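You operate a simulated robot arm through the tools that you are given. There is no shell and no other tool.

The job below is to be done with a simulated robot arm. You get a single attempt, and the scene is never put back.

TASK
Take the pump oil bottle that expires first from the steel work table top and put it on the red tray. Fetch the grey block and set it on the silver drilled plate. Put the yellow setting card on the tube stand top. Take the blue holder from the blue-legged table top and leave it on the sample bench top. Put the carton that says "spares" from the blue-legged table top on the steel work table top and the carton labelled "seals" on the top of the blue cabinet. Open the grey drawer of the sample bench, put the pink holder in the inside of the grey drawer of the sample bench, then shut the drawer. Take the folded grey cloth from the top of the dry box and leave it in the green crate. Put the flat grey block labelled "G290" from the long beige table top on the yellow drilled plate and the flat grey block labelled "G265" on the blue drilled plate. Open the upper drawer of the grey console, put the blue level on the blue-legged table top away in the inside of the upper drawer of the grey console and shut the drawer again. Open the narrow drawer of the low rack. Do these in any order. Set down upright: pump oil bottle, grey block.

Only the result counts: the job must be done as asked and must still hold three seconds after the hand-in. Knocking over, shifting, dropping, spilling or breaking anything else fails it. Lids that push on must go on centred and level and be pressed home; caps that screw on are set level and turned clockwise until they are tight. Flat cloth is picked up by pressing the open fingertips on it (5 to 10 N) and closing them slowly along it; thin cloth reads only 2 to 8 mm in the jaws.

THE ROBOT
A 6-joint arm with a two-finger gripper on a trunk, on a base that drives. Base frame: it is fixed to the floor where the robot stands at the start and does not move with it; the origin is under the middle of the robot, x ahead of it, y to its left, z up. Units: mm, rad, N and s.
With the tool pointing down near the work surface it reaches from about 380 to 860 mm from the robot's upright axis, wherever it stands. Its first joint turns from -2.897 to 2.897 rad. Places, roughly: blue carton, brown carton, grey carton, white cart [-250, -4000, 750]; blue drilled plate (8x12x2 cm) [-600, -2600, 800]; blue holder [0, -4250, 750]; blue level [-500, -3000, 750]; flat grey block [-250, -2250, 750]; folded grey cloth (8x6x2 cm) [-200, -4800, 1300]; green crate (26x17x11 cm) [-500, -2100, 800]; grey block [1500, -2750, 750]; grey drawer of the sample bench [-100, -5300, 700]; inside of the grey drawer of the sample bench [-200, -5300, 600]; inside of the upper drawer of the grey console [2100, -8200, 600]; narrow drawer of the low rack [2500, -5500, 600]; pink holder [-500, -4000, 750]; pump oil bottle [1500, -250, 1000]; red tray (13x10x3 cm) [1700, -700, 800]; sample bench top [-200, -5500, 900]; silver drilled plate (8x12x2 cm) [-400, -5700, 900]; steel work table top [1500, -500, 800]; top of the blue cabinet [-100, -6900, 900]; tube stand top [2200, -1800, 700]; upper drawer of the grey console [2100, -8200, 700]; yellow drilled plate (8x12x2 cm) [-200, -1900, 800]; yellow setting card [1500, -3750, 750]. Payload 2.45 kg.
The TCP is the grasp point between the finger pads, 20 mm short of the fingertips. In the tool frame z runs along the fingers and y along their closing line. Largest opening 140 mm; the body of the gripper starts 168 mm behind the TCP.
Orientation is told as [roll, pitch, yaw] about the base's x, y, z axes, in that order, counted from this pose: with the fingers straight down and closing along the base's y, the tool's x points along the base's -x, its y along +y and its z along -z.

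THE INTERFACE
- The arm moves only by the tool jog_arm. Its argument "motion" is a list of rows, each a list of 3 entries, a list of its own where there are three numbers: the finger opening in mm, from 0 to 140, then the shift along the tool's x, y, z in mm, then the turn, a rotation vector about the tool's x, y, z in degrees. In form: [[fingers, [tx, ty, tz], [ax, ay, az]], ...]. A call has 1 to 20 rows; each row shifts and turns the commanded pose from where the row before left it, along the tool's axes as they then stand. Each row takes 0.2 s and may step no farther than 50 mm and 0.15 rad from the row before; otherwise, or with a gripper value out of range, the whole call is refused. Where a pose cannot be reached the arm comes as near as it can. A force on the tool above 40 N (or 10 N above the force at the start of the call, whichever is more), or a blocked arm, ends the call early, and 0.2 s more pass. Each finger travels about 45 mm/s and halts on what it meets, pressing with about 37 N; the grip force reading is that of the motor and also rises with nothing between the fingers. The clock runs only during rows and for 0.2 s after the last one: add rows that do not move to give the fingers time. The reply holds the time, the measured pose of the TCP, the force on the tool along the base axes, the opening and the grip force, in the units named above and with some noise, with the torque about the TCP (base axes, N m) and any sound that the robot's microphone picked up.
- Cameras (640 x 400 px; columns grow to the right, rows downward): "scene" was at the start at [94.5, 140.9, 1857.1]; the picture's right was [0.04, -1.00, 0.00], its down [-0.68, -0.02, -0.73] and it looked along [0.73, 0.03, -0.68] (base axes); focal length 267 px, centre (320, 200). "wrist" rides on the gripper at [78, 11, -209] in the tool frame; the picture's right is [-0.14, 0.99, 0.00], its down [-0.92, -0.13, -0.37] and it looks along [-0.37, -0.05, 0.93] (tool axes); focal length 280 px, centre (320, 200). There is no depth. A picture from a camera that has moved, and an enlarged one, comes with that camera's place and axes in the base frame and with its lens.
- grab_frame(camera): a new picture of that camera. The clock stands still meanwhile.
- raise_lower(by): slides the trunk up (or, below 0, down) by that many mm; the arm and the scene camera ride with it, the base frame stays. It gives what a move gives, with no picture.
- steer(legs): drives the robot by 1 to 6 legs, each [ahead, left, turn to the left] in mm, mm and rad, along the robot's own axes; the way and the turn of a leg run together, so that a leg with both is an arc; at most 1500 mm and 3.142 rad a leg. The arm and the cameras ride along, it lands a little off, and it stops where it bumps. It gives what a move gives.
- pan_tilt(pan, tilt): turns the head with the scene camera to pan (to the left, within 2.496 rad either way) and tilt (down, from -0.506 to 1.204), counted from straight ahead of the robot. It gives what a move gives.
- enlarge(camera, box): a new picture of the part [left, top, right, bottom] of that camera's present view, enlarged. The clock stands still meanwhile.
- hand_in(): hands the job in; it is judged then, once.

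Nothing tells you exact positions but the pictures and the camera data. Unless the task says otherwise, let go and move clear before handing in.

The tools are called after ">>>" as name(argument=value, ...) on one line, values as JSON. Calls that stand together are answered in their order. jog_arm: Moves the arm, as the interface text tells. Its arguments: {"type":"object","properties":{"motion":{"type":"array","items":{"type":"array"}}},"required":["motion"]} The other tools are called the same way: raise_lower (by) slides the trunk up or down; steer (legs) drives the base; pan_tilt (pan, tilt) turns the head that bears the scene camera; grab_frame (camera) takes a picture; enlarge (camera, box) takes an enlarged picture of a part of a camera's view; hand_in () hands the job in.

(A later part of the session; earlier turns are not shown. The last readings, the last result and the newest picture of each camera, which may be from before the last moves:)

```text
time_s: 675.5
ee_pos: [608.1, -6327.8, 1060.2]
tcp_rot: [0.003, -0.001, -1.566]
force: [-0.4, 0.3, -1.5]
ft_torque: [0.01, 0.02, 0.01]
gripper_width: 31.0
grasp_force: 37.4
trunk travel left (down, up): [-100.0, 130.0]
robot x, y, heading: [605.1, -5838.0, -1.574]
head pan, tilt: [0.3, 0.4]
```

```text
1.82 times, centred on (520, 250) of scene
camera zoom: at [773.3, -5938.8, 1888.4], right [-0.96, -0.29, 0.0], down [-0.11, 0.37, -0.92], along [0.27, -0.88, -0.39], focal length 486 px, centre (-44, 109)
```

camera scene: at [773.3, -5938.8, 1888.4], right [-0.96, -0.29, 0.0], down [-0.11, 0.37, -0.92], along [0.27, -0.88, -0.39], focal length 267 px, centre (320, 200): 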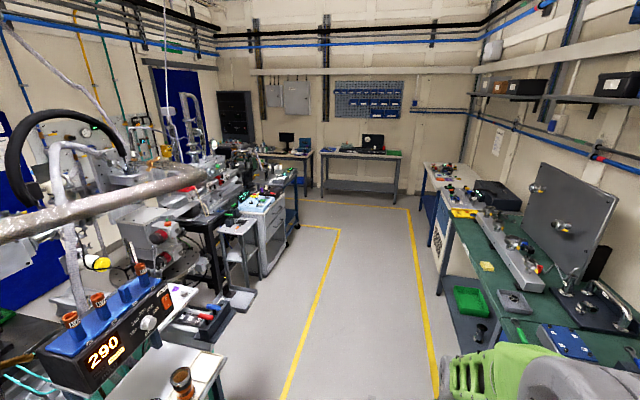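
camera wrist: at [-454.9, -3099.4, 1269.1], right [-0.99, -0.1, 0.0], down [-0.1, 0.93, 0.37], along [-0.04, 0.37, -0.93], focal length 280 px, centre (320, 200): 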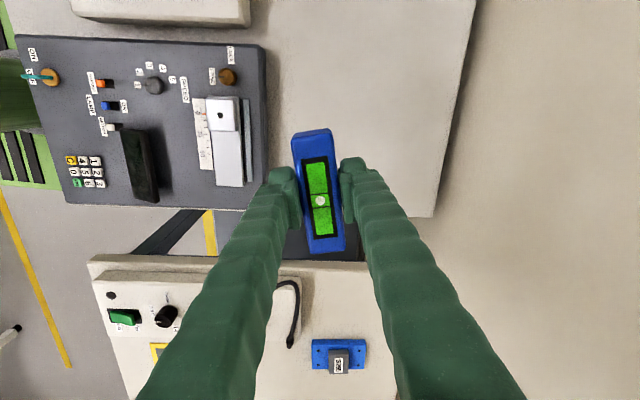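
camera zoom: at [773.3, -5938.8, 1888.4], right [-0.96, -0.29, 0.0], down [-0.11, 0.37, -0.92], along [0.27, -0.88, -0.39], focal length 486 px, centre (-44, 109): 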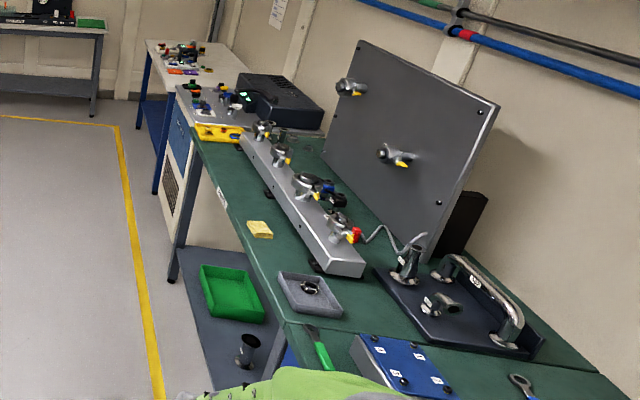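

The grey console (two drawers with bow handles, facing the corridor) is ahead on the left. I drive closer and look for a spot to set the level down while I open the drawer.

>>> steer(legs=[[1300, 0, 0]])

>>> pan_tilt(pan=0.9, tilt=0.6)

>>> grab_frame(camera="scene")

>>> pan_tilt(pan=0.0, tilt=0.5)

>>> grab_frame(camera="scene")

>>> pan_tilt(pan=-1.2, tilt=0.6)

>>> grab_frame(camera="scene")

```text
time_s: 682.0
ee_pos: [597.3, -7620.7, 1059.3]
tcp_rot: [0.002, -0.001, -1.575]
force: [-0.2, 0.1, -1.6]
ft_torque: [0.03, 0.03, 0.02]
gripper_width: 30.7
grasp_force: 36.9
trunk travel left (down, up): [-100.0, 130.0]
robot x, y, heading: [596.7, -7129.8, -1.584]
head pan, tilt: [0.3, 0.4]
```

```text
time_s: 683.0
ee_pos: [598.0, -7620.8, 1060.5]
tcp_rot: [0.002, 0.001, -1.574]
force: [0.3, 0.3, -1.6]
ft_torque: [0.01, 0.0, 0.02]
gripper_width: 30.8
grasp_force: 37.3
trunk travel left (down, up): [-100.0, 130.0]
robot x, y, heading: [595.1, -7130.7, -1.584]
head pan, tilt: [0.901, 0.6]
```

```text
taken
camera scene: at [805.0, -7199.5, 1870.3], right [-0.63, -0.78, 0.0], down [-0.44, 0.36, -0.83], along [0.64, -0.52, -0.56], focal length 267 px, centre (320, 200)
```

scene: 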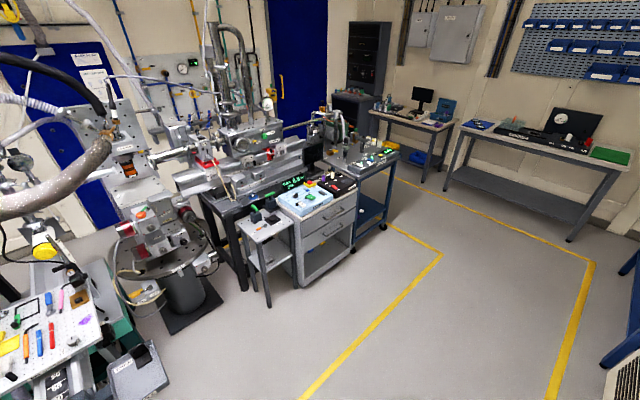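

```text
time_s: 684.1
ee_pos: [596.4, -7621.4, 1060.4]
tcp_rot: [0.0, 0.001, -1.574]
force: [0.0, 0.9, -1.7]
ft_torque: [0.02, 0.02, -0.02]
gripper_width: 30.9
grasp_force: 37.1
trunk travel left (down, up): [-100.0, 130.0]
robot x, y, heading: [596.2, -7130.4, -1.582]
head pan, tilt: [0.0, 0.499]
```

```text
taken
camera scene: at [735.5, -7234.8, 1879.4], right [-1.0, 0.01, 0.0], down [0.0, 0.48, -0.88], along [-0.01, -0.88, -0.48], focal length 267 px, centre (320, 200)
```

scene: 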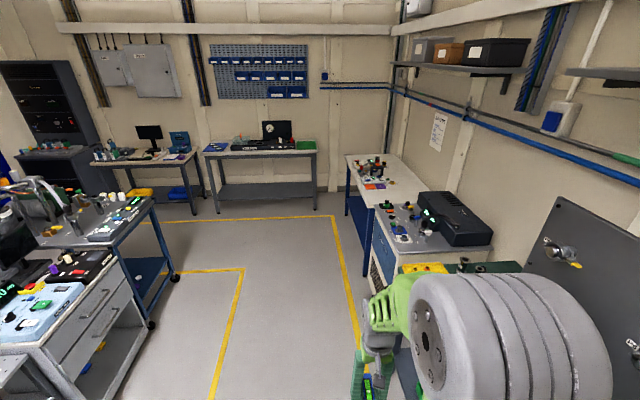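

```text
time_s: 685.5
ee_pos: [596.9, -7621.8, 1059.8]
tcp_rot: [0.003, -0.001, -1.574]
force: [-0.4, 0.4, -1.4]
ft_torque: [0.03, 0.02, 0.01]
gripper_width: 30.8
grasp_force: 36.5
trunk travel left (down, up): [-100.0, 130.0]
robot x, y, heading: [599.9, -7126.4, -1.58]
head pan, tilt: [-1.201, 0.6]
```

```text
taken
camera scene: at [653.7, -7175.0, 1870.3], right [-0.35, 0.94, 0.0], down [0.53, 0.2, -0.83], along [-0.77, -0.29, -0.56], focal length 267 px, centre (320, 200)
```

scene: 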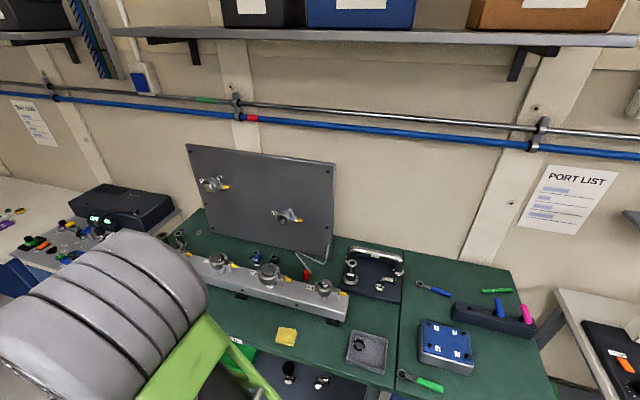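

>>> pan_tilt(pan=0.9, tilt=0.6)

>>> enlarge(camera="scene", box=[230, 140, 410, 300])

>>> pan_tilt(pan=-1.0, tilt=0.9)

>>> grab_frame(camera="scene")

```text
time_s: 687.5
ee_pos: [596.8, -7621.8, 1060.1]
tcp_rot: [0.003, 0.001, -1.575]
force: [0.3, 0.1, -1.9]
ft_torque: [-0.02, -0.02, -0.02]
gripper_width: 30.8
grasp_force: 37.0
trunk travel left (down, up): [-100.0, 130.0]
robot x, y, heading: [593.0, -7132.2, -1.581]
head pan, tilt: [0.901, 0.6]
```

```text
2.50 times, centred on (320, 220) of scene
camera zoom: at [805.0, -7199.5, 1870.3], right [-0.63, -0.78, 0.0], down [-0.44, 0.36, -0.83], along [0.64, -0.52, -0.56], focal length 668 px, centre (320, 150)
```

zoom: 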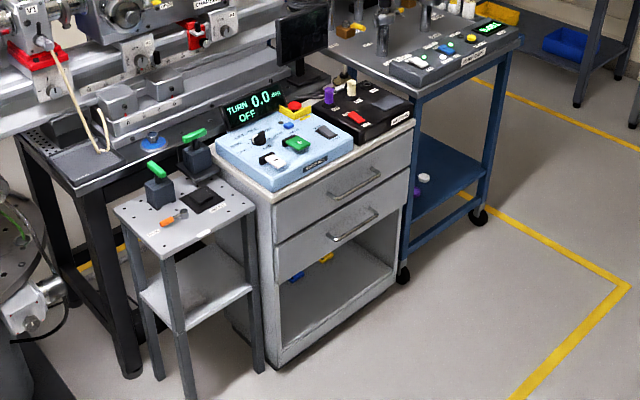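

```text
time_s: 689.4
ee_pos: [596.3, -7621.9, 1060.9]
tcp_rot: [0.003, 0.0, -1.574]
force: [0.4, -0.5, -1.5]
ft_torque: [0.03, 0.01, 0.03]
gripper_width: 30.9
grasp_force: 37.1
trunk travel left (down, up): [-100.0, 130.0]
robot x, y, heading: [593.9, -7131.0, -1.581]
head pan, tilt: [-1.0, 0.901]
```

```text
taken
camera scene: at [672.4, -7184.0, 1845.5], right [-0.53, 0.85, 0.0], down [0.66, 0.42, -0.62], along [-0.53, -0.33, -0.78], focal length 267 px, centre (320, 200)
```

scene: 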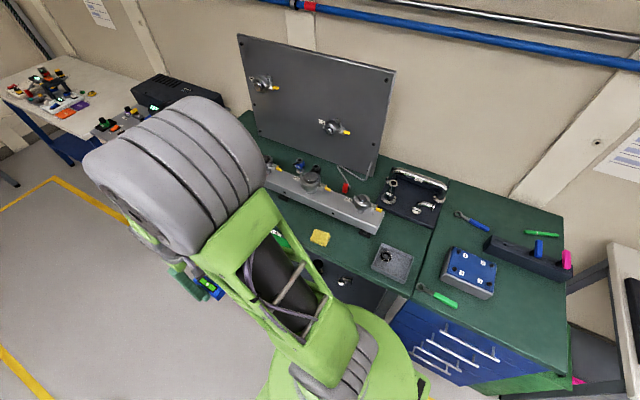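

I'll park the level temporarily on the green table at a free spot (about [168, -7347]). I turn to face it.

>>> steer(legs=[[216, 0, 0], [0, 0, -1.56]])

>>> grab_frame(camera="wrist")

```text
time_s: 694.5
ee_pos: [114.7, -7405.3, 1057.3]
tcp_rot: [0.006, 0.019, -3.029]
force: [7.4, -15.9, -1.2]
ft_torque: [-0.21, -0.09, 0.96]
gripper_width: 36.4
grasp_force: 36.8
trunk travel left (down, up): [-100.0, 130.0]
robot x, y, heading: [593.8, -7345.4, -3.045]
head pan, tilt: [-1.0, 0.901]
stopped in leg 2: the force on the tool passed its limit at 44 N (the readings are from after the stop); the commanded pose is now the measured one
```

```text
taken
camera wrist: at [189.5, -7406.7, 1268.3], right [-0.03, -1.0, 0.0], down [-0.94, 0.03, 0.35], along [-0.35, 0.01, -0.94], focal length 280 px, centre (320, 200)
```

wrist: 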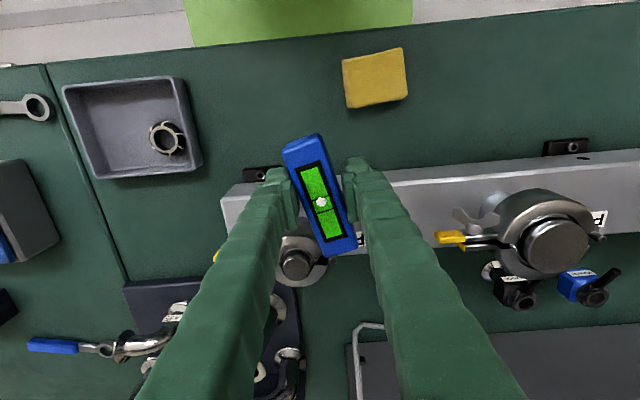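

The level brushed a valve on the table's rail at the end of the turn. I back the turn off slightly, raise the arm and inspect.

>>> steer(legs=[[0, 0, 0.06]])

>>> jog_arm(motion=[[10, [0, 0, -40], [0, 0, 0]], [10, [0, 0, -40], [0, 0, 0]], [10, [0, 0, -40], [0, 0, 0]], [10, [0, 0, 0], [0, 0, 0]]])

>>> grab_frame(camera="wrist")

>>> pan_tilt(pan=0.2, tilt=0.8)

>>> grab_frame(camera="scene")

```text
time_s: 695.3
ee_pos: [116.6, -7431.9, 1058.1]
tcp_rot: [0.006, 0.015, -2.97]
force: [0.2, -0.4, -1.8]
ft_torque: [0.01, 0.02, 0.01]
gripper_width: 30.7
grasp_force: 37.4
trunk travel left (down, up): [-100.0, 130.0]
robot x, y, heading: [593.6, -7342.8, -2.981]
head pan, tilt: [-1.0, 0.901]
```

```text
time_s: 696.3
ee_pos: [114.1, -7431.5, 1178.3]
tcp_rot: [0.006, 0.016, -2.974]
force: [0.7, 0.4, -0.9]
ft_torque: [0.0, 0.01, -0.01]
gripper_width: 30.8
grasp_force: 37.0
trunk travel left (down, up): [-100.0, 130.0]
robot x, y, heading: [593.8, -7345.2, -2.987]
head pan, tilt: [-1.0, 0.901]
```

```text
taken
camera wrist: at [189.6, -7427.6, 1388.4], right [0.03, -1.0, 0.0], down [-0.94, -0.03, 0.35], along [-0.35, -0.01, -0.94], focal length 280 px, centre (320, 200)
```

wrist: 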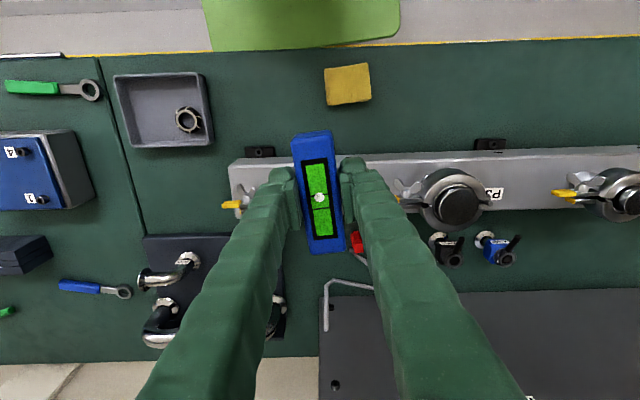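

```text
time_s: 697.7
ee_pos: [114.6, -7431.9, 1178.4]
tcp_rot: [0.006, 0.017, -2.973]
force: [0.3, 0.2, -1.5]
ft_torque: [0.0, -0.01, 0.01]
gripper_width: 31.0
grasp_force: 37.3
trunk travel left (down, up): [-100.0, 130.0]
robot x, y, heading: [591.9, -7344.5, -2.987]
head pan, tilt: [0.201, 0.799]
```

```text
taken
camera scene: at [530.9, -7515.1, 1853.4], right [-0.35, 0.94, 0.0], down [0.67, 0.25, -0.7], along [-0.65, -0.24, -0.72], focal length 267 px, centre (320, 200)
```

scene: 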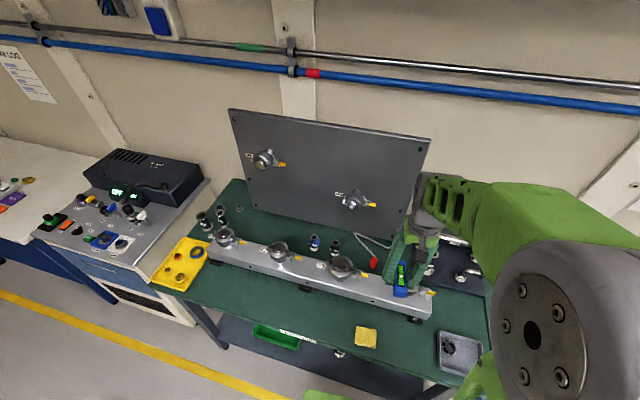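

All fixtures look in place. I move the level to the free front strip beside the sponge and lower it.

>>> jog_arm(motion=[[10, [33, -20, 0], [0, -0.9, 0]], [10, [33, -20, 0], [0, 0, 0]], [10, [0, -39, 0], [0, 0, 0]], [10, [0, 0, 40], [0, 0, 0]], [10, [0, 0, 40], [0, 0, 0]], [10, [0, 0, 30], [0, 0, 0]], [10, [0, 0, 0], [0, 0, 0]]])

>>> grab_frame(camera="wrist")

```text
time_s: 699.3
ee_pos: [166.1, -7342.2, 1067.4]
tcp_rot: [0.004, 0.0, -2.972]
force: [0.3, 0.3, -2.2]
ft_torque: [0.01, 0.02, 0.01]
gripper_width: 30.7
grasp_force: 36.8
trunk travel left (down, up): [-100.0, 130.0]
robot x, y, heading: [593.1, -7346.0, -2.987]
head pan, tilt: [0.201, 0.799]
```

```text
taken
camera wrist: at [245.3, -7338.3, 1276.7], right [0.03, -1.0, 0.01], down [-0.93, -0.03, 0.37], along [-0.37, -0.02, -0.93], focal length 280 px, centre (320, 200)
```

wrist: 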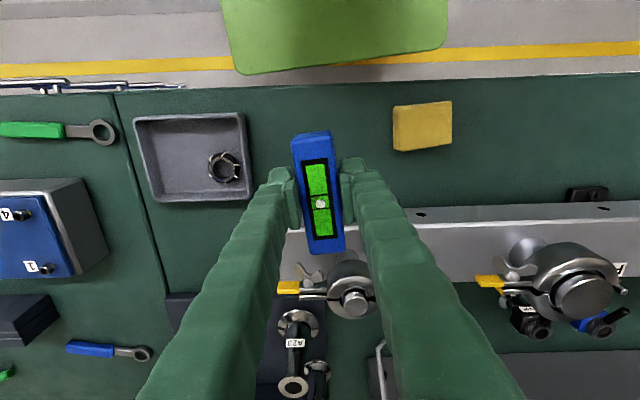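

>>> jog_arm(motion=[[10, [15, 0, 30], [0, 0, 0]], [10, [0, 0, 40], [0, 0, 0]], [10, [0, 0, 25], [0, 0, 0]], [10, [0, 0, 6], [0, 0, 0]], [10, [0, 0, 6], [0, 0, 0]], [10, [0, 0, 6], [0, 0, 0]], [10, [0, 0, 6], [0, 0, 0]], [10, [0, 0, 6], [0, 0, 0]], [10, [0, 0, 6], [0, 0, 0]], [10, [0, 0, 0], [0, 0, 0]]])

>>> grab_frame(camera="wrist")

```text
time_s: 701.5
ee_pos: [182.5, -7340.7, 937.0]
tcp_rot: [0.003, 0.0, -2.971]
force: [0.2, -1.2, -2.3]
ft_torque: [-0.01, 0.0, -0.01]
gripper_width: 30.6
grasp_force: 37.1
trunk travel left (down, up): [-100.0, 130.0]
robot x, y, heading: [595.0, -7346.0, -2.987]
head pan, tilt: [0.201, 0.799]
```

```text
taken
camera wrist: at [260.2, -7336.6, 1146.2], right [0.03, -1.0, 0.01], down [-0.93, -0.03, 0.37], along [-0.37, -0.02, -0.93], focal length 280 px, centre (320, 200)
```

wrist: 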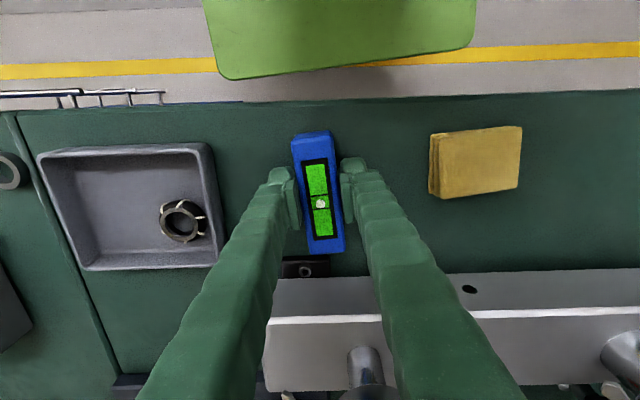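

>>> jog_arm(motion=[[10, [8, 0, 5], [0, 0, 0]], [10, [0, 0, 5], [0, 0, 0]], [10, [0, 0, 5], [0, 0, 0]], [10, [0, 0, 5], [0, 0, 0]], [10, [0, 0, 4], [0, 0, 0]], [10, [0, 0, 4], [0, 0, 0]], [10, [0, 0, 4], [0, 0, 0]], [10, [0, 0, 4], [0, 0, 0]], [10, [0, 0, 4], [0, 0, 0]], [10, [0, 0, 0], [0, 0, 0]]])

```text
time_s: 702.5
ee_pos: [189.0, -7339.6, 917.9]
tcp_rot: [0.004, -0.004, -2.972]
force: [1.9, 2.1, 22.1]
ft_torque: [0.44, -0.5, -0.07]
gripper_width: 31.0
grasp_force: 36.9
trunk travel left (down, up): [-100.0, 130.0]
robot x, y, heading: [593.6, -7342.5, -2.983]
head pan, tilt: [0.201, 0.799]
stopped in row 5: the force on the tool passed its limit at 81 N (the readings are from after the stop); the commanded pose is now the measured one
```

Contact (table z≈893). I release the level here temporarily.

>>> jog_arm(motion=[[10, [0, 0, -2], [0, 0, 0]], [32, [0, 0, 0], [0, 0, 0]], [42, [0, 0, 0], [0, 0, 0]], [52, [0, 0, 0], [0, 0, 0]], [56, [0, 0, -10], [0, 0, 0]], [56, [0, 0, -40], [0, 0, 0]], [56, [0, 0, -40], [0, 0, 0]], [56, [0, 0, -40], [0, 0, 0]], [56, [0, 0, -40], [0, 0, 0]], [56, [0, 0, -40], [0, 0, 0]], [56, [0, 0, 0], [0, 0, 0]]])

>>> grab_frame(camera="wrist")

```text
time_s: 704.9
ee_pos: [188.9, -7337.5, 1132.1]
tcp_rot: [0.006, -0.003, -2.972]
force: [0.9, 1.1, -0.2]
ft_torque: [0.03, 0.0, -0.01]
gripper_width: 56.1
grasp_force: 0.1
trunk travel left (down, up): [-100.0, 130.0]
robot x, y, heading: [592.3, -7349.4, -2.981]
head pan, tilt: [0.201, 0.799]
```

```text
taken
camera wrist: at [267.8, -7334.5, 1340.5], right [0.03, -1.0, 0.01], down [-0.93, -0.03, 0.37], along [-0.37, -0.02, -0.93], focal length 280 px, centre (320, 200)
```

wrist: 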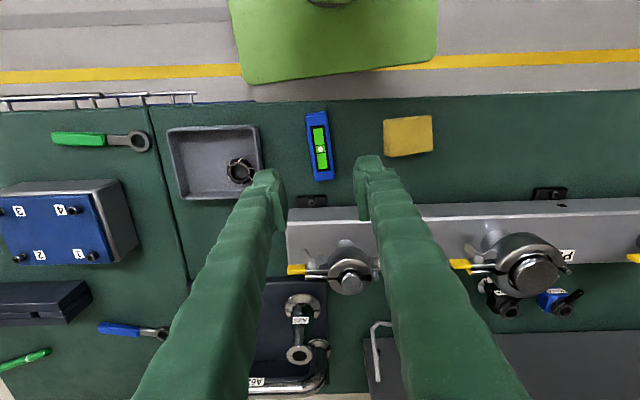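

The level is parked. Now to the console: its front is at x≈1950, upper handle near [1943, -8250, 700]. I turn and drive there.

>>> steer(legs=[[0, 0, 2.98], [0, -905, 0], [450, 0, 0]])

>>> pan_tilt(pan=-0.1, tilt=0.7)

>>> grab_frame(camera="scene")

>>> grab_frame(camera="wrist")

```text
time_s: 722.6
ee_pos: [1458.3, -8303.0, 1130.3]
tcp_rot: [0.006, -0.003, 0.03]
force: [1.0, 0.0, -0.5]
ft_torque: [0.03, 0.02, -0.03]
gripper_width: 56.1
grasp_force: 0.1
trunk travel left (down, up): [-100.0, 130.0]
robot x, y, heading: [1058.5, -8240.4, 0.018]
head pan, tilt: [0.201, 0.799]
```

```text
time_s: 723.4
ee_pos: [1458.7, -8302.8, 1131.7]
tcp_rot: [0.005, -0.002, 0.033]
force: [-0.1, -0.6, -0.7]
ft_torque: [0.01, -0.01, -0.02]
gripper_width: 56.2
grasp_force: 0.1
trunk travel left (down, up): [-100.0, 130.0]
robot x, y, heading: [1059.6, -8241.1, 0.017]
head pan, tilt: [-0.099, 0.7]
```

```text
taken
camera scene: at [1153.1, -8109.3, 1861.6], right [-0.08, -1.0, 0.0], down [-0.64, 0.05, -0.76], along [0.76, -0.06, -0.64], focal length 267 px, centre (320, 200)
```

scene: 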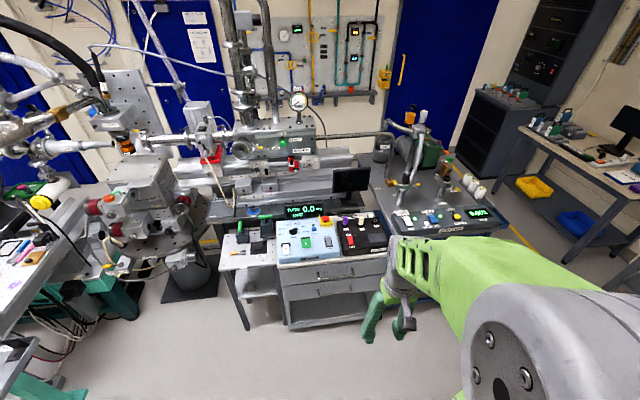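

```text
taken
camera wrist: at [1378.7, -8294.7, 1340.2], right [0.11, 0.99, 0.01], down [0.92, -0.1, 0.37], along [0.37, -0.03, -0.93], focal length 280 px, centre (320, 200)
```

wrist: 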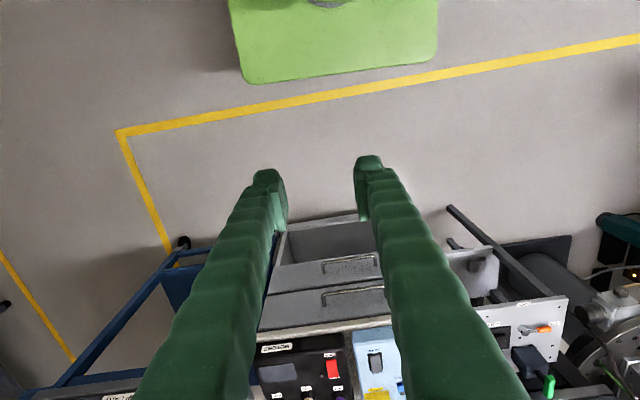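

>>> enlarge(camera="wrist", box=[230, 200, 430, 360])

>>> enlarge(camera="scene", box=[250, 210, 430, 340])

```text
2.50 times, centred on (330, 280) of wrist
camera zoom: at [1378.7, -8294.7, 1340.2], right [0.11, 0.99, 0.01], down [0.92, -0.1, 0.37], along [0.37, -0.03, -0.93], focal length 701 px, centre (295, 0)
```

zoom: 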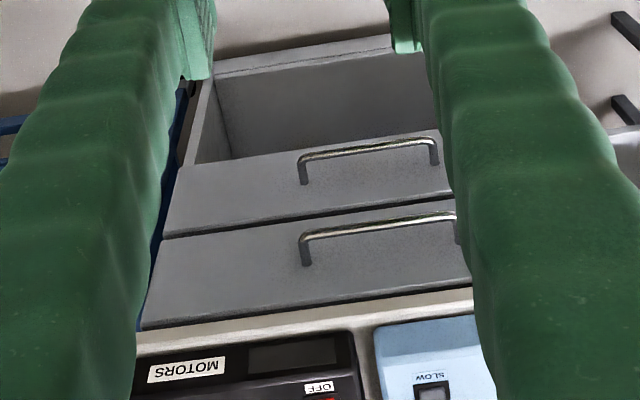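

```text
3.08 times, centred on (340, 275) of scene
camera zoom: at [1153.1, -8109.3, 1861.6], right [-0.08, -1.0, 0.0], down [-0.64, 0.05, -0.76], along [0.76, -0.06, -0.64], focal length 822 px, centre (258, -31)
```

zoom: 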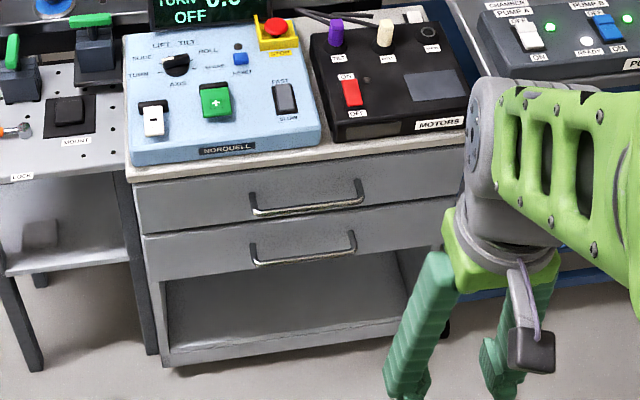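

Upper handle bar: about [1927, -8255, 690]. I turn the gripper, move in, extend and pitch the tool toward horizontal as before.

>>> jog_arm(motion=[[40, [0, 0, 0], [0, 0, -8]], [40, [0, 0, 0], [0, 0, -8]], [40, [0, 0, 0], [0, 0, -8]], [40, [0, 0, 0], [0, 0, -8]], [40, [0, 0, 0], [0, 0, -8]], [40, [0, 0, 0], [0, 0, -8]], [40, [0, 0, 0], [0, 0, -8]], [40, [0, 0, 0], [0, 0, -8]], [40, [0, 0, 0], [0, 0, -8]], [40, [0, 0, 0], [0, 0, -8]], [40, [0, 0, 0], [0, 0, -8]], [40, [0, 0, 0], [0, 0, -3]], [40, [0, 0, 0], [0, 0, 0]]])

>>> steer(legs=[[85, 30, 0]])

>>> jog_arm(motion=[[36, [0, -41, 10], [0, 0, 0]], [36, [0, -41, 10], [0, 0, 0]], [36, [0, -41, 10], [0, 0, 0]], [36, [0, -41, 10], [0, 0, 0]], [36, [0, -41, 10], [0, 0, 0]], [36, [0, -41, 10], [0, 0, 0]], [36, [0, 0, 0], [8, 0, 0]], [36, [0, 0, 0], [8, 0, 0]], [36, [0, 0, 0], [8, 0, 0]], [36, [0, 0, 0], [8, 0, 0]], [36, [0, 0, 0], [8, 0, 0]], [36, [0, 0, 0], [8, 0, 0]], [36, [0, 0, 0], [8, 0, 0]], [36, [0, 0, 0], [8, 0, 0]], [36, [0, 0, 0], [0, 0, 0]]])

>>> grab_frame(camera="wrist")

```text
time_s: 726.2
ee_pos: [1457.4, -8301.9, 1131.4]
tcp_rot: [-0.004, -0.005, 1.62]
force: [-0.9, 0.7, 0.1]
ft_torque: [0.0, -0.01, -0.02]
gripper_width: 40.2
grasp_force: 0.1
trunk travel left (down, up): [-100.0, 130.0]
robot x, y, heading: [1056.7, -8242.5, 0.017]
head pan, tilt: [-0.099, 0.7]
```

```text
time_s: 727.3
ee_pos: [1543.0, -8270.2, 1130.9]
tcp_rot: [-0.001, -0.004, 1.621]
force: [0.9, 0.9, -0.1]
ft_torque: [-0.05, 0.06, -0.02]
gripper_width: 39.9
grasp_force: 0.0
trunk travel left (down, up): [-100.0, 130.0]
robot x, y, heading: [1146.6, -8207.4, 0.015]
head pan, tilt: [-0.099, 0.7]
```

```text
time_s: 730.5
ee_pos: [1785.5, -8282.5, 1086.3]
tcp_rot: [-0.529, 0.061, 1.577]
force: [1.0, 0.7, -0.3]
ft_torque: [-0.03, -0.01, 0.01]
gripper_width: 36.2
grasp_force: 0.0
out of reach, approached as far as the arm can: row 10, 11, 12, 13, 14
trunk travel left (down, up): [-100.0, 130.0]
robot x, y, heading: [1146.6, -8206.7, 0.02]
head pan, tilt: [-0.099, 0.7]
```

```text
taken
camera wrist: at [1671.0, -8350.2, 1265.1], right [-0.85, 0.1, -0.51], down [-0.08, 0.94, 0.33], along [0.51, 0.32, -0.8], focal length 280 px, centre (320, 200)
```

wrist: 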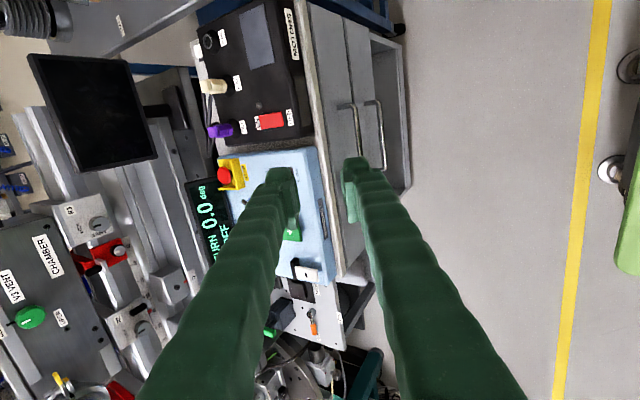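

The pitch hit the arm's near limit. I extend forward/down so the pose becomes reachable.

>>> jog_arm(motion=[[36, [0, 15.2, 29.7], [0, 0, 0]], [36, [0, 15.2, 29.7], [0, 0, 0]], [36, [0, 15.2, 29.7], [0, 0, 0]], [36, [0, 0, 0], [0, 0, 0]], [36, [0, 0, 0], [0, 0, 0]]])

>>> grab_frame(camera="wrist")

```text
time_s: 731.7
ee_pos: [1826.4, -8286.1, 1039.8]
tcp_rot: [-0.508, 0.062, 1.574]
force: [-1.0, 0.2, -0.3]
ft_torque: [0.01, 0.02, -0.02]
gripper_width: 35.9
grasp_force: 0.1
out of reach, approached as far as the arm can: row 1, 2, 3
trunk travel left (down, up): [-100.0, 130.0]
robot x, y, heading: [1141.5, -8210.5, 0.019]
head pan, tilt: [-0.099, 0.7]
```

```text
taken
camera wrist: at [1715.2, -8352.8, 1221.6], right [-0.87, 0.1, -0.49], down [-0.07, 0.94, 0.33], along [0.49, 0.32, -0.81], focal length 280 px, centre (320, 200)
```

wrist: 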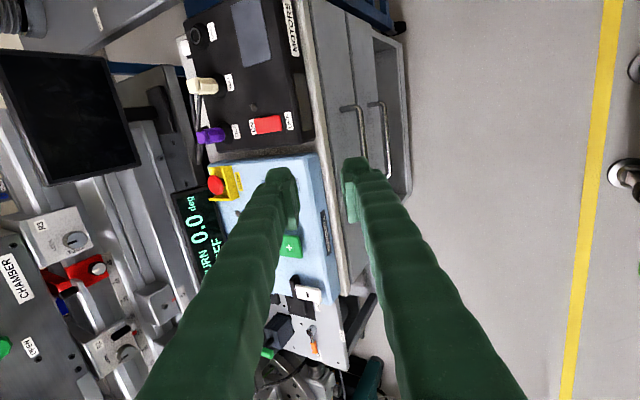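

The wrist seems at a joint limit. I undo the pitch and align the arm laterally with the robot first, then try again.

>>> jog_arm(motion=[[36, [0, 0, 0], [-8, 0, 0]], [36, [0, 0, 0], [-8, 0, 0]], [36, [0, 0, 0], [-8, 0, 0]], [36, [0, 0, 0], [-8, 0, 0]], [36, [0, 0, 0], [-8, 0, 0]], [36, [0, 0, 0], [-8, 0, 0]], [36, [0, 0, 0], [-8, 0, 0]], [36, [0, 0, 0], [-8, 0, 0]], [36, [0, 0, 0], [0, 0, 0]]])

>>> steer(legs=[[-20, -70, -0.015]])

>>> jog_arm(motion=[[36, [-40, 0, 0], [0, 0, 0]], [36, [-35, 0, 0], [0, 0, 0]], [36, [0, 0, 0], [8, 0, 0]], [36, [0, 0, 0], [8, 0, 0]], [36, [0, 0, 0], [8, 0, 0]], [36, [0, 0, 0], [8, 0, 0]], [36, [0, 0, 0], [8, 0, 0]], [36, [0, 0, 0], [0, 0, 0]]])

```text
time_s: 733.7
ee_pos: [1833.8, -8257.2, 1039.1]
tcp_rot: [0.465, -0.019, 1.618]
force: [-0.1, 0.2, -0.8]
ft_torque: [0.01, 0.06, -0.02]
gripper_width: 35.7
grasp_force: 0.1
out of reach, approached as far as the arm can: row 1, 2
trunk travel left (down, up): [-100.0, 130.0]
robot x, y, heading: [1144.8, -8207.4, 0.017]
head pan, tilt: [-0.099, 0.7]
```

```text
time_s: 735.0
ee_pos: [1813.3, -8338.4, 1040.0]
tcp_rot: [0.463, -0.021, 1.603]
force: [-0.7, -0.7, 1.2]
ft_torque: [0.0, -0.01, -0.06]
gripper_width: 36.1
grasp_force: 0.0
trunk travel left (down, up): [-100.0, 130.0]
robot x, y, heading: [1125.1, -8280.3, -0.002]
head pan, tilt: [-0.099, 0.7]
```

```text
time_s: 736.8
ee_pos: [1810.6, -8261.6, 1040.0]
tcp_rot: [-0.236, -0.018, 1.604]
force: [0.1, -0.5, 0.1]
ft_torque: [-0.03, -0.01, -0.04]
gripper_width: 36.1
grasp_force: 0.0
trunk travel left (down, up): [-100.0, 130.0]
robot x, y, heading: [1123.3, -8278.8, 0.002]
head pan, tilt: [-0.099, 0.7]
```

>>> jog_arm(motion=[[36, [0, 0, 0], [8, 0, 0]], [36, [0, 0, 0], [8, 0, 0]], [36, [0, 0, 0], [8, 0, 0]], [36, [0, 0, 0], [0, 0, 0]]])

```text
time_s: 737.8
ee_pos: [1811.4, -8266.1, 1039.6]
tcp_rot: [-0.499, -0.006, 1.593]
force: [0.1, 0.0, 0.4]
ft_torque: [-0.01, 0.02, 0.02]
gripper_width: 35.9
grasp_force: 0.0
out of reach, approached as far as the arm can: row 2, 3
trunk travel left (down, up): [-100.0, 130.0]
robot x, y, heading: [1128.0, -8280.2, 0.001]
head pan, tilt: [-0.099, 0.7]
```

Still limited at ~29°. I'll try the mirrored gripper orientation: undo the pitch and rotate the gripper 180°.

>>> jog_arm(motion=[[36, [0, 0, 0], [-7, 0, 0]], [36, [0, 0, 0], [-7, 0, 0]], [36, [0, 0, 0], [-7, 0, 0]], [36, [0, 0, 0], [-7.6, 0, 0]], [36, [0, 0, 0], [0, 0, 0]]])

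>>> jog_arm(motion=[[36, [0, 0, 0], [0, 0, 8]], [36, [0, 0, 0], [0, 0, 8]], [36, [0, 0, 0], [0, 0, 8]], [36, [0, 0, 0], [0, 0, 8]], [36, [0, 0, 0], [0, 0, 8]], [36, [0, 0, 0], [0, 0, 8]], [36, [0, 0, 0], [0, 0, 8]], [36, [0, 0, 0], [0, 0, 8]], [36, [0, 0, 0], [0, 0, 8]], [36, [0, 0, 0], [0, 0, 8]], [36, [0, 0, 0], [0, 0, 8]], [36, [0, 0, 0], [0, 0, 4]], [36, [0, 0, 0], [0, 0, 0]]])

```text
time_s: 739.0
ee_pos: [1809.9, -8267.1, 1039.8]
tcp_rot: [0.003, -0.006, 1.595]
force: [0.6, 0.4, 0.9]
ft_torque: [-0.01, -0.04, 0.02]
gripper_width: 36.0
grasp_force: 0.1
trunk travel left (down, up): [-100.0, 130.0]
robot x, y, heading: [1124.4, -8276.5, 0.002]
head pan, tilt: [-0.099, 0.7]
```

```text
time_s: 741.8
ee_pos: [1811.3, -8266.0, 1040.4]
tcp_rot: [0.004, 0.001, -0.01]
force: [-0.7, 0.5, 0.1]
ft_torque: [0.0, 0.01, 0.02]
gripper_width: 36.1
grasp_force: 0.0
trunk travel left (down, up): [-100.0, 130.0]
robot x, y, heading: [1123.1, -8278.4, -0.0]
head pan, tilt: [-0.099, 0.7]
```

>>> jog_arm(motion=[[36, [0, 0, 0], [0, -8, 0]], [36, [0, 0, 0], [0, -8, 0]], [36, [0, 0, 0], [0, -8, 0]], [36, [0, 0, 0], [0, -8, 0]], [36, [0, 0, 0], [0, -8, 0]], [36, [0, 0, 0], [0, -8, 0]], [36, [0, 0, 0], [0, 0, 0]]])

```text
time_s: 743.4
ee_pos: [1810.0, -8267.4, 1039.9]
tcp_rot: [0.009, -0.836, -0.014]
force: [0.7, -0.2, -0.2]
ft_torque: [0.03, -0.05, 0.0]
gripper_width: 35.8
grasp_force: 0.0
trunk travel left (down, up): [-100.0, 130.0]
robot x, y, heading: [1123.5, -8280.1, 0.003]
head pan, tilt: [-0.099, 0.7]
```

Pitching works in the standard yaw, so I pitch first and roll afterwards.

>>> jog_arm(motion=[[36, [0, 0, 0], [0, -8, 0]], [36, [0, 0, 0], [0, -8, 0]], [36, [0, 0, 0], [0, -8, 0]], [36, [0, 0, 0], [0, 0, 0]], [36, [0, 0, 0], [0, 0, 8]], [36, [0, 0, 0], [0, 0, 8]], [36, [0, 0, 0], [0, 0, 8]], [36, [0, 0, 0], [0, 0, 8]], [36, [0, 0, 0], [0, 0, 8]], [36, [0, 0, 0], [0, 0, 8]], [36, [0, 0, 0], [0, 0, 8]], [36, [0, 0, 0], [0, 0, 8]], [36, [0, 0, 0], [0, 0, 8]], [36, [0, 0, 0], [0, 0, 8]], [36, [0, 0, 0], [0, 0, 8]], [36, [0, 0, 0], [0, 0, 2]], [36, [0, 0, 0], [0, 0, 0]]])

>>> grab_frame(camera="wrist")

```text
time_s: 747.0
ee_pos: [1811.7, -8267.6, 1040.3]
tcp_rot: [1.257, 0.007, -1.581]
force: [-0.2, 0.2, -0.4]
ft_torque: [0.02, 0.01, -0.01]
gripper_width: 35.9
grasp_force: 0.1
trunk travel left (down, up): [-100.0, 130.0]
robot x, y, heading: [1124.7, -8278.1, 0.002]
head pan, tilt: [-0.099, 0.7]
```

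```text
taken
camera wrist: at [1616.0, -8187.1, 1115.1], right [0.31, -0.15, 0.94], down [-0.4, -0.92, -0.01], along [0.86, -0.37, -0.34], focal length 280 px, centre (320, 200)
```

wrist: 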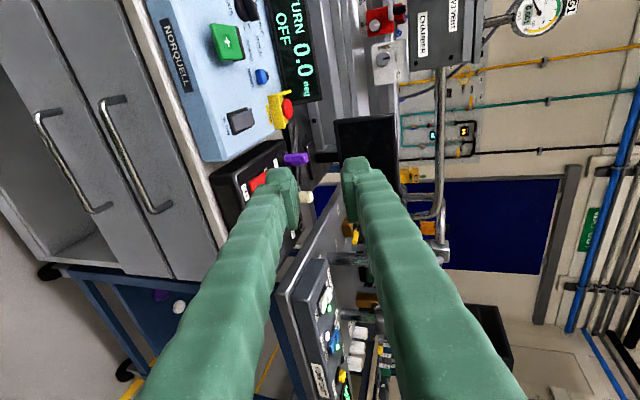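

Now the tool points at the drawer with vertical closing. I descend to the handle's height.

>>> jog_arm(motion=[[36, [1.5, -37.1, 15.9], [0, 0, 0]], [36, [1.5, -37.1, 15.9], [0, 0, 0]], [36, [1.5, -37.1, 15.9], [0, 0, 0]], [36, [1.5, -37.1, 15.9], [0, 0, 0]], [36, [1.5, -37.1, 15.9], [0, 0, 0]], [36, [1.5, -37.1, 15.9], [0, 0, 0]], [36, [1.5, -37.1, 15.9], [0, 0, 0]], [36, [1.5, -37.1, 15.9], [0, 0, 0]], [36, [0, 0, 0], [0, 0, 0]]])

>>> grab_frame(camera="wrist")

```text
time_s: 749.0
ee_pos: [1840.9, -8252.6, 718.4]
tcp_rot: [1.254, 0.004, -1.58]
force: [0.8, 0.0, 0.0]
ft_torque: [0.01, 0.02, 0.0]
gripper_width: 36.3
grasp_force: 0.1
trunk travel left (down, up): [-100.0, 130.0]
robot x, y, heading: [1123.0, -8279.9, 0.004]
head pan, tilt: [-0.099, 0.7]
```

```text
taken
camera wrist: at [1645.4, -8173.0, 792.7], right [0.31, -0.15, 0.94], down [-0.4, -0.92, -0.01], along [0.86, -0.37, -0.34], focal length 280 px, centre (320, 200)
```

wrist: 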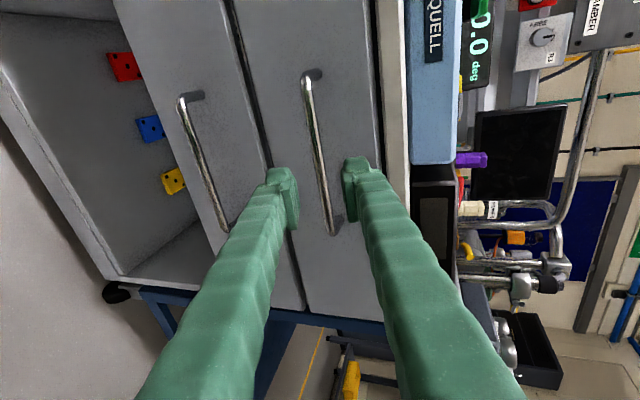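

Bar is between the fingers ahead. I advance toward it.

>>> jog_arm(motion=[[36, [0, 0, 25], [0, 0, 0]], [36, [0, 0, 25], [0, 0, 0]], [36, [0, 0, 0], [0, 0, 0]]])

>>> grab_frame(camera="wrist")

```text
time_s: 749.8
ee_pos: [1888.4, -8254.4, 701.8]
tcp_rot: [1.255, 0.006, -1.582]
force: [-0.2, 0.1, 0.0]
ft_torque: [0.02, 0.02, -0.02]
gripper_width: 36.0
grasp_force: 0.3
trunk travel left (down, up): [-100.0, 130.0]
robot x, y, heading: [1121.9, -8277.9, 0.003]
head pan, tilt: [-0.099, 0.7]
```

```text
taken
camera wrist: at [1693.0, -8173.7, 777.3], right [0.31, -0.15, 0.94], down [-0.4, -0.92, -0.01], along [0.86, -0.37, -0.34], focal length 280 px, centre (320, 200)
```

wrist: 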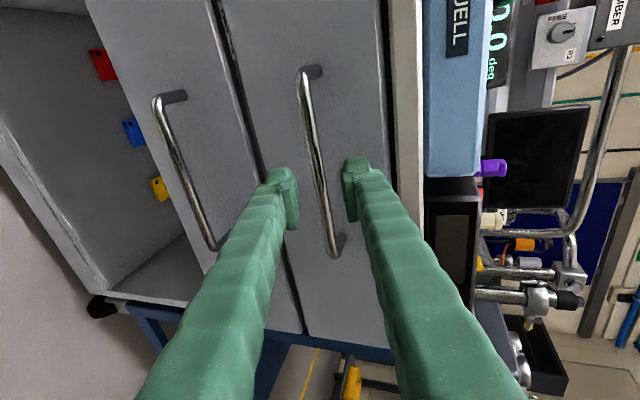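

>>> jog_arm(motion=[[36, [0, 0, 18], [0, 0, 0]], [36, [0, 0, 16], [0, 0, 0]], [36, [0, 0, 0], [0, 0, 0]]])

>>> grab_frame(camera="wrist")

```text
time_s: 750.5
ee_pos: [1919.8, -8254.0, 692.0]
tcp_rot: [1.258, 0.006, -1.58]
force: [0.3, -0.2, -0.4]
ft_torque: [0.0, -0.02, -0.01]
gripper_width: 36.0
grasp_force: 0.0
trunk travel left (down, up): [-100.0, 130.0]
robot x, y, heading: [1123.9, -8274.6, 0.006]
head pan, tilt: [-0.099, 0.7]
```

```text
taken
camera wrist: at [1724.9, -8173.9, 767.2], right [0.31, -0.15, 0.94], down [-0.4, -0.92, -0.01], along [0.86, -0.37, -0.34], focal length 280 px, centre (320, 200)
```

wrist: 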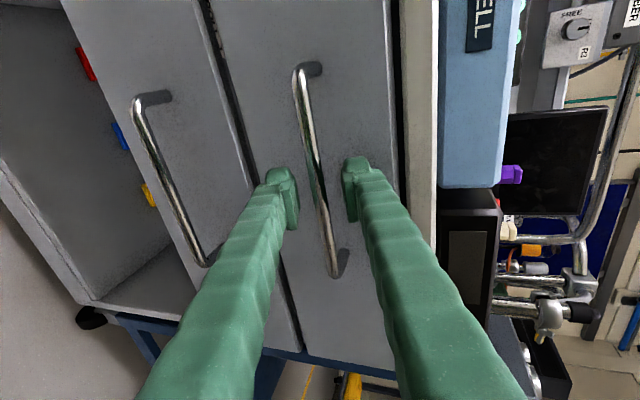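

>>> jog_arm(motion=[[36, [0, 0, 8], [0, 0, 0]], [36, [0, 0, 5], [0, 0, 0]], [36, [0, 0, 0], [0, 0, 0]], [20, [0, 0, 0], [0, 0, 0]], [5, [0, 0, 0], [0, 0, 0]], [0, [0, 0, 0], [0, 0, 0]], [0, [0, 0, 0], [0, 0, 0]]])

>>> grab_frame(camera="wrist")

```text
time_s: 752.1
ee_pos: [1930.3, -8254.7, 686.0]
tcp_rot: [1.255, 0.004, -1.578]
force: [-0.9, -0.8, -2.9]
ft_torque: [-1.17, -0.11, 0.36]
gripper_width: 6.9
grasp_force: 35.3
trunk travel left (down, up): [-100.0, 130.0]
robot x, y, heading: [1127.2, -8282.5, 0.004]
head pan, tilt: [-0.099, 0.7]
```

```text
taken
camera wrist: at [1737.1, -8174.2, 763.1], right [0.31, -0.14, 0.94], down [-0.4, -0.92, -0.01], along [0.86, -0.37, -0.34], focal length 280 px, centre (320, 200)
```

wrist: 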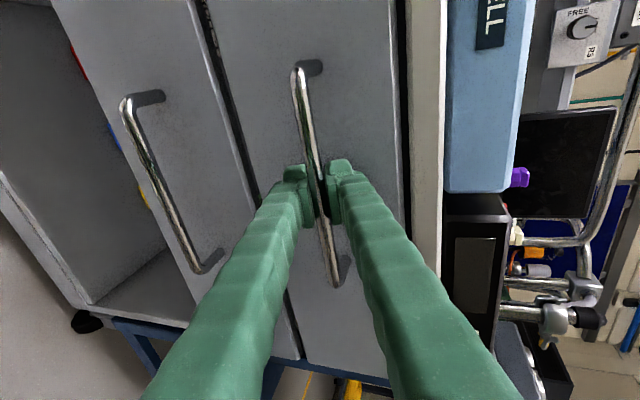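

>>> jog_arm(motion=[[20, [0, 0, 0], [0, 0, 0]], [32, [0, 0, 0], [0, 0, 0]], [36, [0, 0, 0], [0, 0, 0]], [36, [0, 3, 7], [0, 0, 0]], [36, [0, 0, 0], [0, 0, 0]], [20, [0, 0, 0], [0, 0, 0]], [5, [0, 0, 0], [0, 0, 0]], [0, [0, 0, 0], [0, 0, 0]], [0, [0, 0, 0], [0, 0, 0]]])

```text
time_s: 753.4
ee_pos: [1937.0, -8255.5, 685.8]
tcp_rot: [1.252, 0.007, -1.579]
force: [0.3, 0.6, -0.4]
ft_torque: [-0.01, -0.11, -0.01]
gripper_width: 19.9
grasp_force: 0.1
trunk travel left (down, up): [-100.0, 130.0]
robot x, y, heading: [1126.6, -8280.0, 0.005]
head pan, tilt: [-0.099, 0.7]
stopped in row 6: the force on the tool passed its limit at 41 N (the readings are from after the stop); the commanded pose is now the measured one
```

>>> jog_arm(motion=[[20, [0, -3, 0], [0, 0, 0]], [12, [0, 0, 0], [0, 0, 0]], [6, [0, 0, 0], [0, 0, 0]], [0, [0, 0, 0], [0, 0, 0]], [0, [0, 0, 0], [0, 0, 0]]])

>>> grab_frame(camera="wrist")

```text
time_s: 754.6
ee_pos: [1937.1, -8254.5, 685.3]
tcp_rot: [1.257, 0.003, -1.58]
force: [1.5, -1.0, 10.8]
ft_torque: [-1.19, 0.06, 0.45]
gripper_width: 6.6
grasp_force: 35.0
trunk travel left (down, up): [-100.0, 130.0]
robot x, y, heading: [1121.8, -8277.1, 0.003]
head pan, tilt: [-0.099, 0.7]
```

```text
taken
camera wrist: at [1741.7, -8174.3, 761.0], right [0.3, -0.14, 0.94], down [-0.4, -0.92, -0.01], along [0.87, -0.37, -0.34], focal length 280 px, centre (320, 200)
```

wrist: 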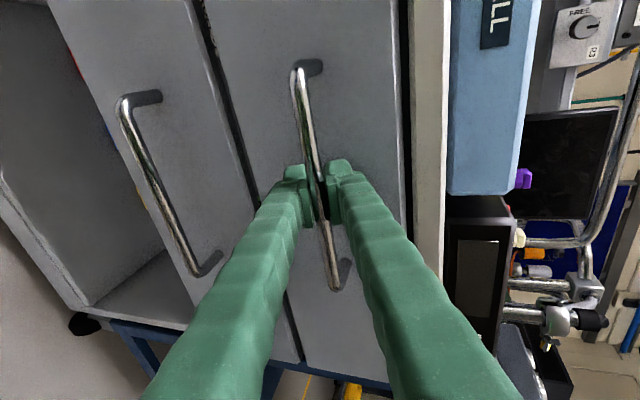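

Bar gripped. Pull gently.

>>> jog_arm(motion=[[0, [-0.2, -1.5, -4.8], [0, 0, 0]], [0, [-0.5, -3.1, -9.5], [0, 0, 0]], [0, [-0.8, -4.6, -14.3], [0, 0, 0]], [0, [-0.8, -4.6, -14.3], [0, 0, 0]], [0, [0, 0, 0], [0, 0, 0]]])

>>> grab_frame(camera="wrist")

```text
time_s: 755.8
ee_pos: [1891.5, -8257.1, 685.2]
tcp_rot: [1.257, 0.005, -1.581]
force: [-0.1, -8.1, 23.1]
ft_torque: [-1.23, 0.15, 0.34]
gripper_width: 6.6
grasp_force: 35.3
trunk travel left (down, up): [-100.0, 130.0]
robot x, y, heading: [1123.7, -8278.0, 0.002]
head pan, tilt: [-0.099, 0.7]
```

```text
taken
camera wrist: at [1696.1, -8176.9, 761.2], right [0.31, -0.15, 0.94], down [-0.4, -0.92, -0.01], along [0.86, -0.37, -0.34], focal length 280 px, centre (320, 200)
```

wrist: 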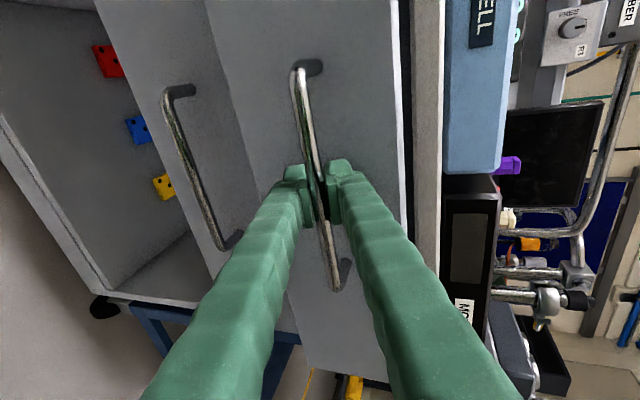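

The upper drawer slides out. I continue.

>>> jog_arm(motion=[[0, [-0.5, -5, -19.4], [0, 0, 0]], [0, [-0.5, -6.2, -19], [0, 0, 0]], [0, [-0.5, -6.2, -19], [0, 0, 0]], [0, [-0.5, -6.2, -19], [0, 0, 0]], [0, [0, 0, 0], [0, 0, 0]]])

>>> steer(legs=[[-90, 0, 0]])

>>> grab_frame(camera="wrist")

>>> grab_frame(camera="scene")

```text
time_s: 757.0
ee_pos: [1809.8, -8262.2, 686.3]
tcp_rot: [1.252, 0.005, -1.587]
force: [0.9, -30.8, 7.5]
ft_torque: [-1.12, 0.03, 0.74]
gripper_width: 6.7
grasp_force: 35.4
trunk travel left (down, up): [-100.0, 130.0]
robot x, y, heading: [1123.6, -8279.8, 0.004]
head pan, tilt: [-0.099, 0.7]
```

```text
time_s: 758.1
ee_pos: [1721.2, -8260.2, 685.3]
tcp_rot: [1.251, 0.004, -1.584]
force: [0.4, -29.1, -1.6]
ft_torque: [-1.13, -0.12, 0.56]
gripper_width: 6.3
grasp_force: 34.6
trunk travel left (down, up): [-100.0, 130.0]
robot x, y, heading: [1033.1, -8279.7, 0.002]
head pan, tilt: [-0.099, 0.7]
```

```text
taken
camera wrist: at [1526.7, -8179.3, 761.7], right [0.31, -0.15, 0.94], down [-0.4, -0.92, -0.01], along [0.86, -0.38, -0.34], focal length 280 px, centre (320, 200)
```

wrist: 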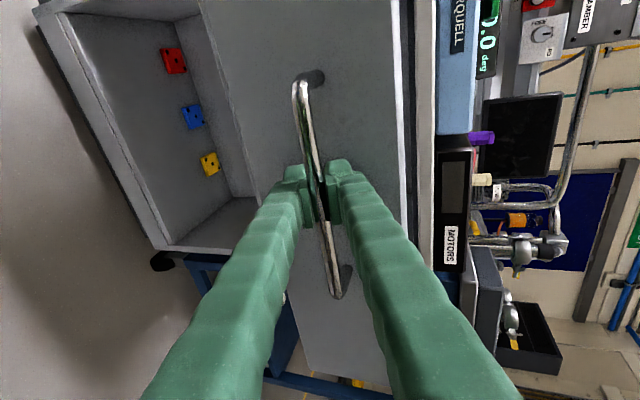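

```text
taken
camera scene: at [1129.4, -8150.9, 1861.8], right [-0.1, -1.0, 0.0], down [-0.64, 0.06, -0.77], along [0.76, -0.07, -0.64], focal length 267 px, centre (320, 200)
```

scene: 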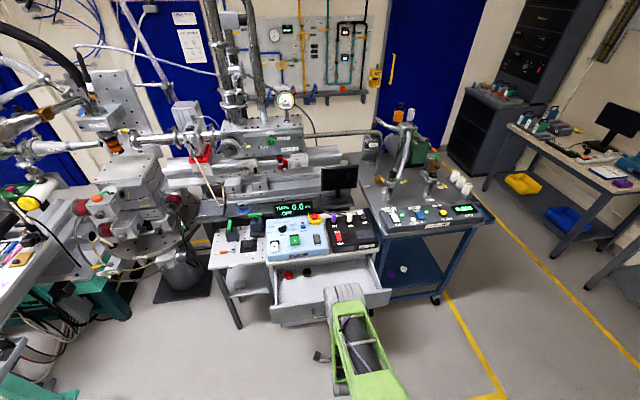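

The drawer is open ~215 mm. I release the bar and back off, then look inside.

>>> jog_arm(motion=[[20, [0, 0, 0], [0, 0, 0]], [36, [0, 0, 0], [0, 0, 0]], [36, [0, 0, 0], [0, 0, 0]], [36, [0, 0, -30], [0, 0, 0]], [36, [0, 0, -40], [0, 0, 0]], [36, [0, 0, 0], [0, 0, 0]]])

>>> enlarge(camera="scene", box=[240, 230, 420, 340])

```text
time_s: 759.5
ee_pos: [1654.1, -8258.4, 708.2]
tcp_rot: [1.251, 0.004, -1.585]
force: [0.1, -0.2, 0.2]
ft_torque: [0.0, 0.0, 0.02]
gripper_width: 36.2
grasp_force: 0.0
trunk travel left (down, up): [-100.0, 130.0]
robot x, y, heading: [1037.8, -8279.7, 0.003]
head pan, tilt: [-0.099, 0.7]
```

```text
3.56 times, centred on (330, 285) of scene
camera zoom: at [1129.5, -8148.8, 1861.6], right [-0.1, -1.0, 0.0], down [-0.64, 0.06, -0.76], along [0.76, -0.07, -0.64], focal length 950 px, centre (284, -102)
```

zoom: 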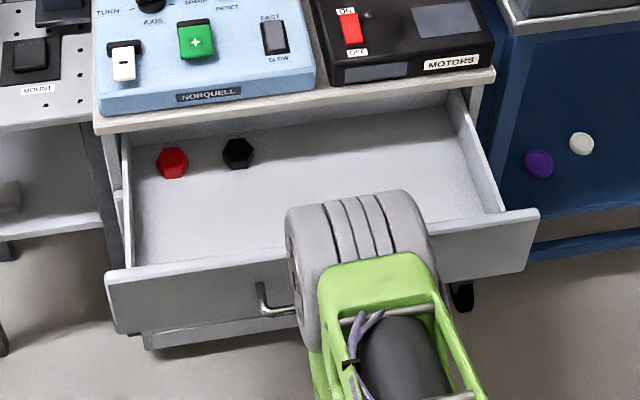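

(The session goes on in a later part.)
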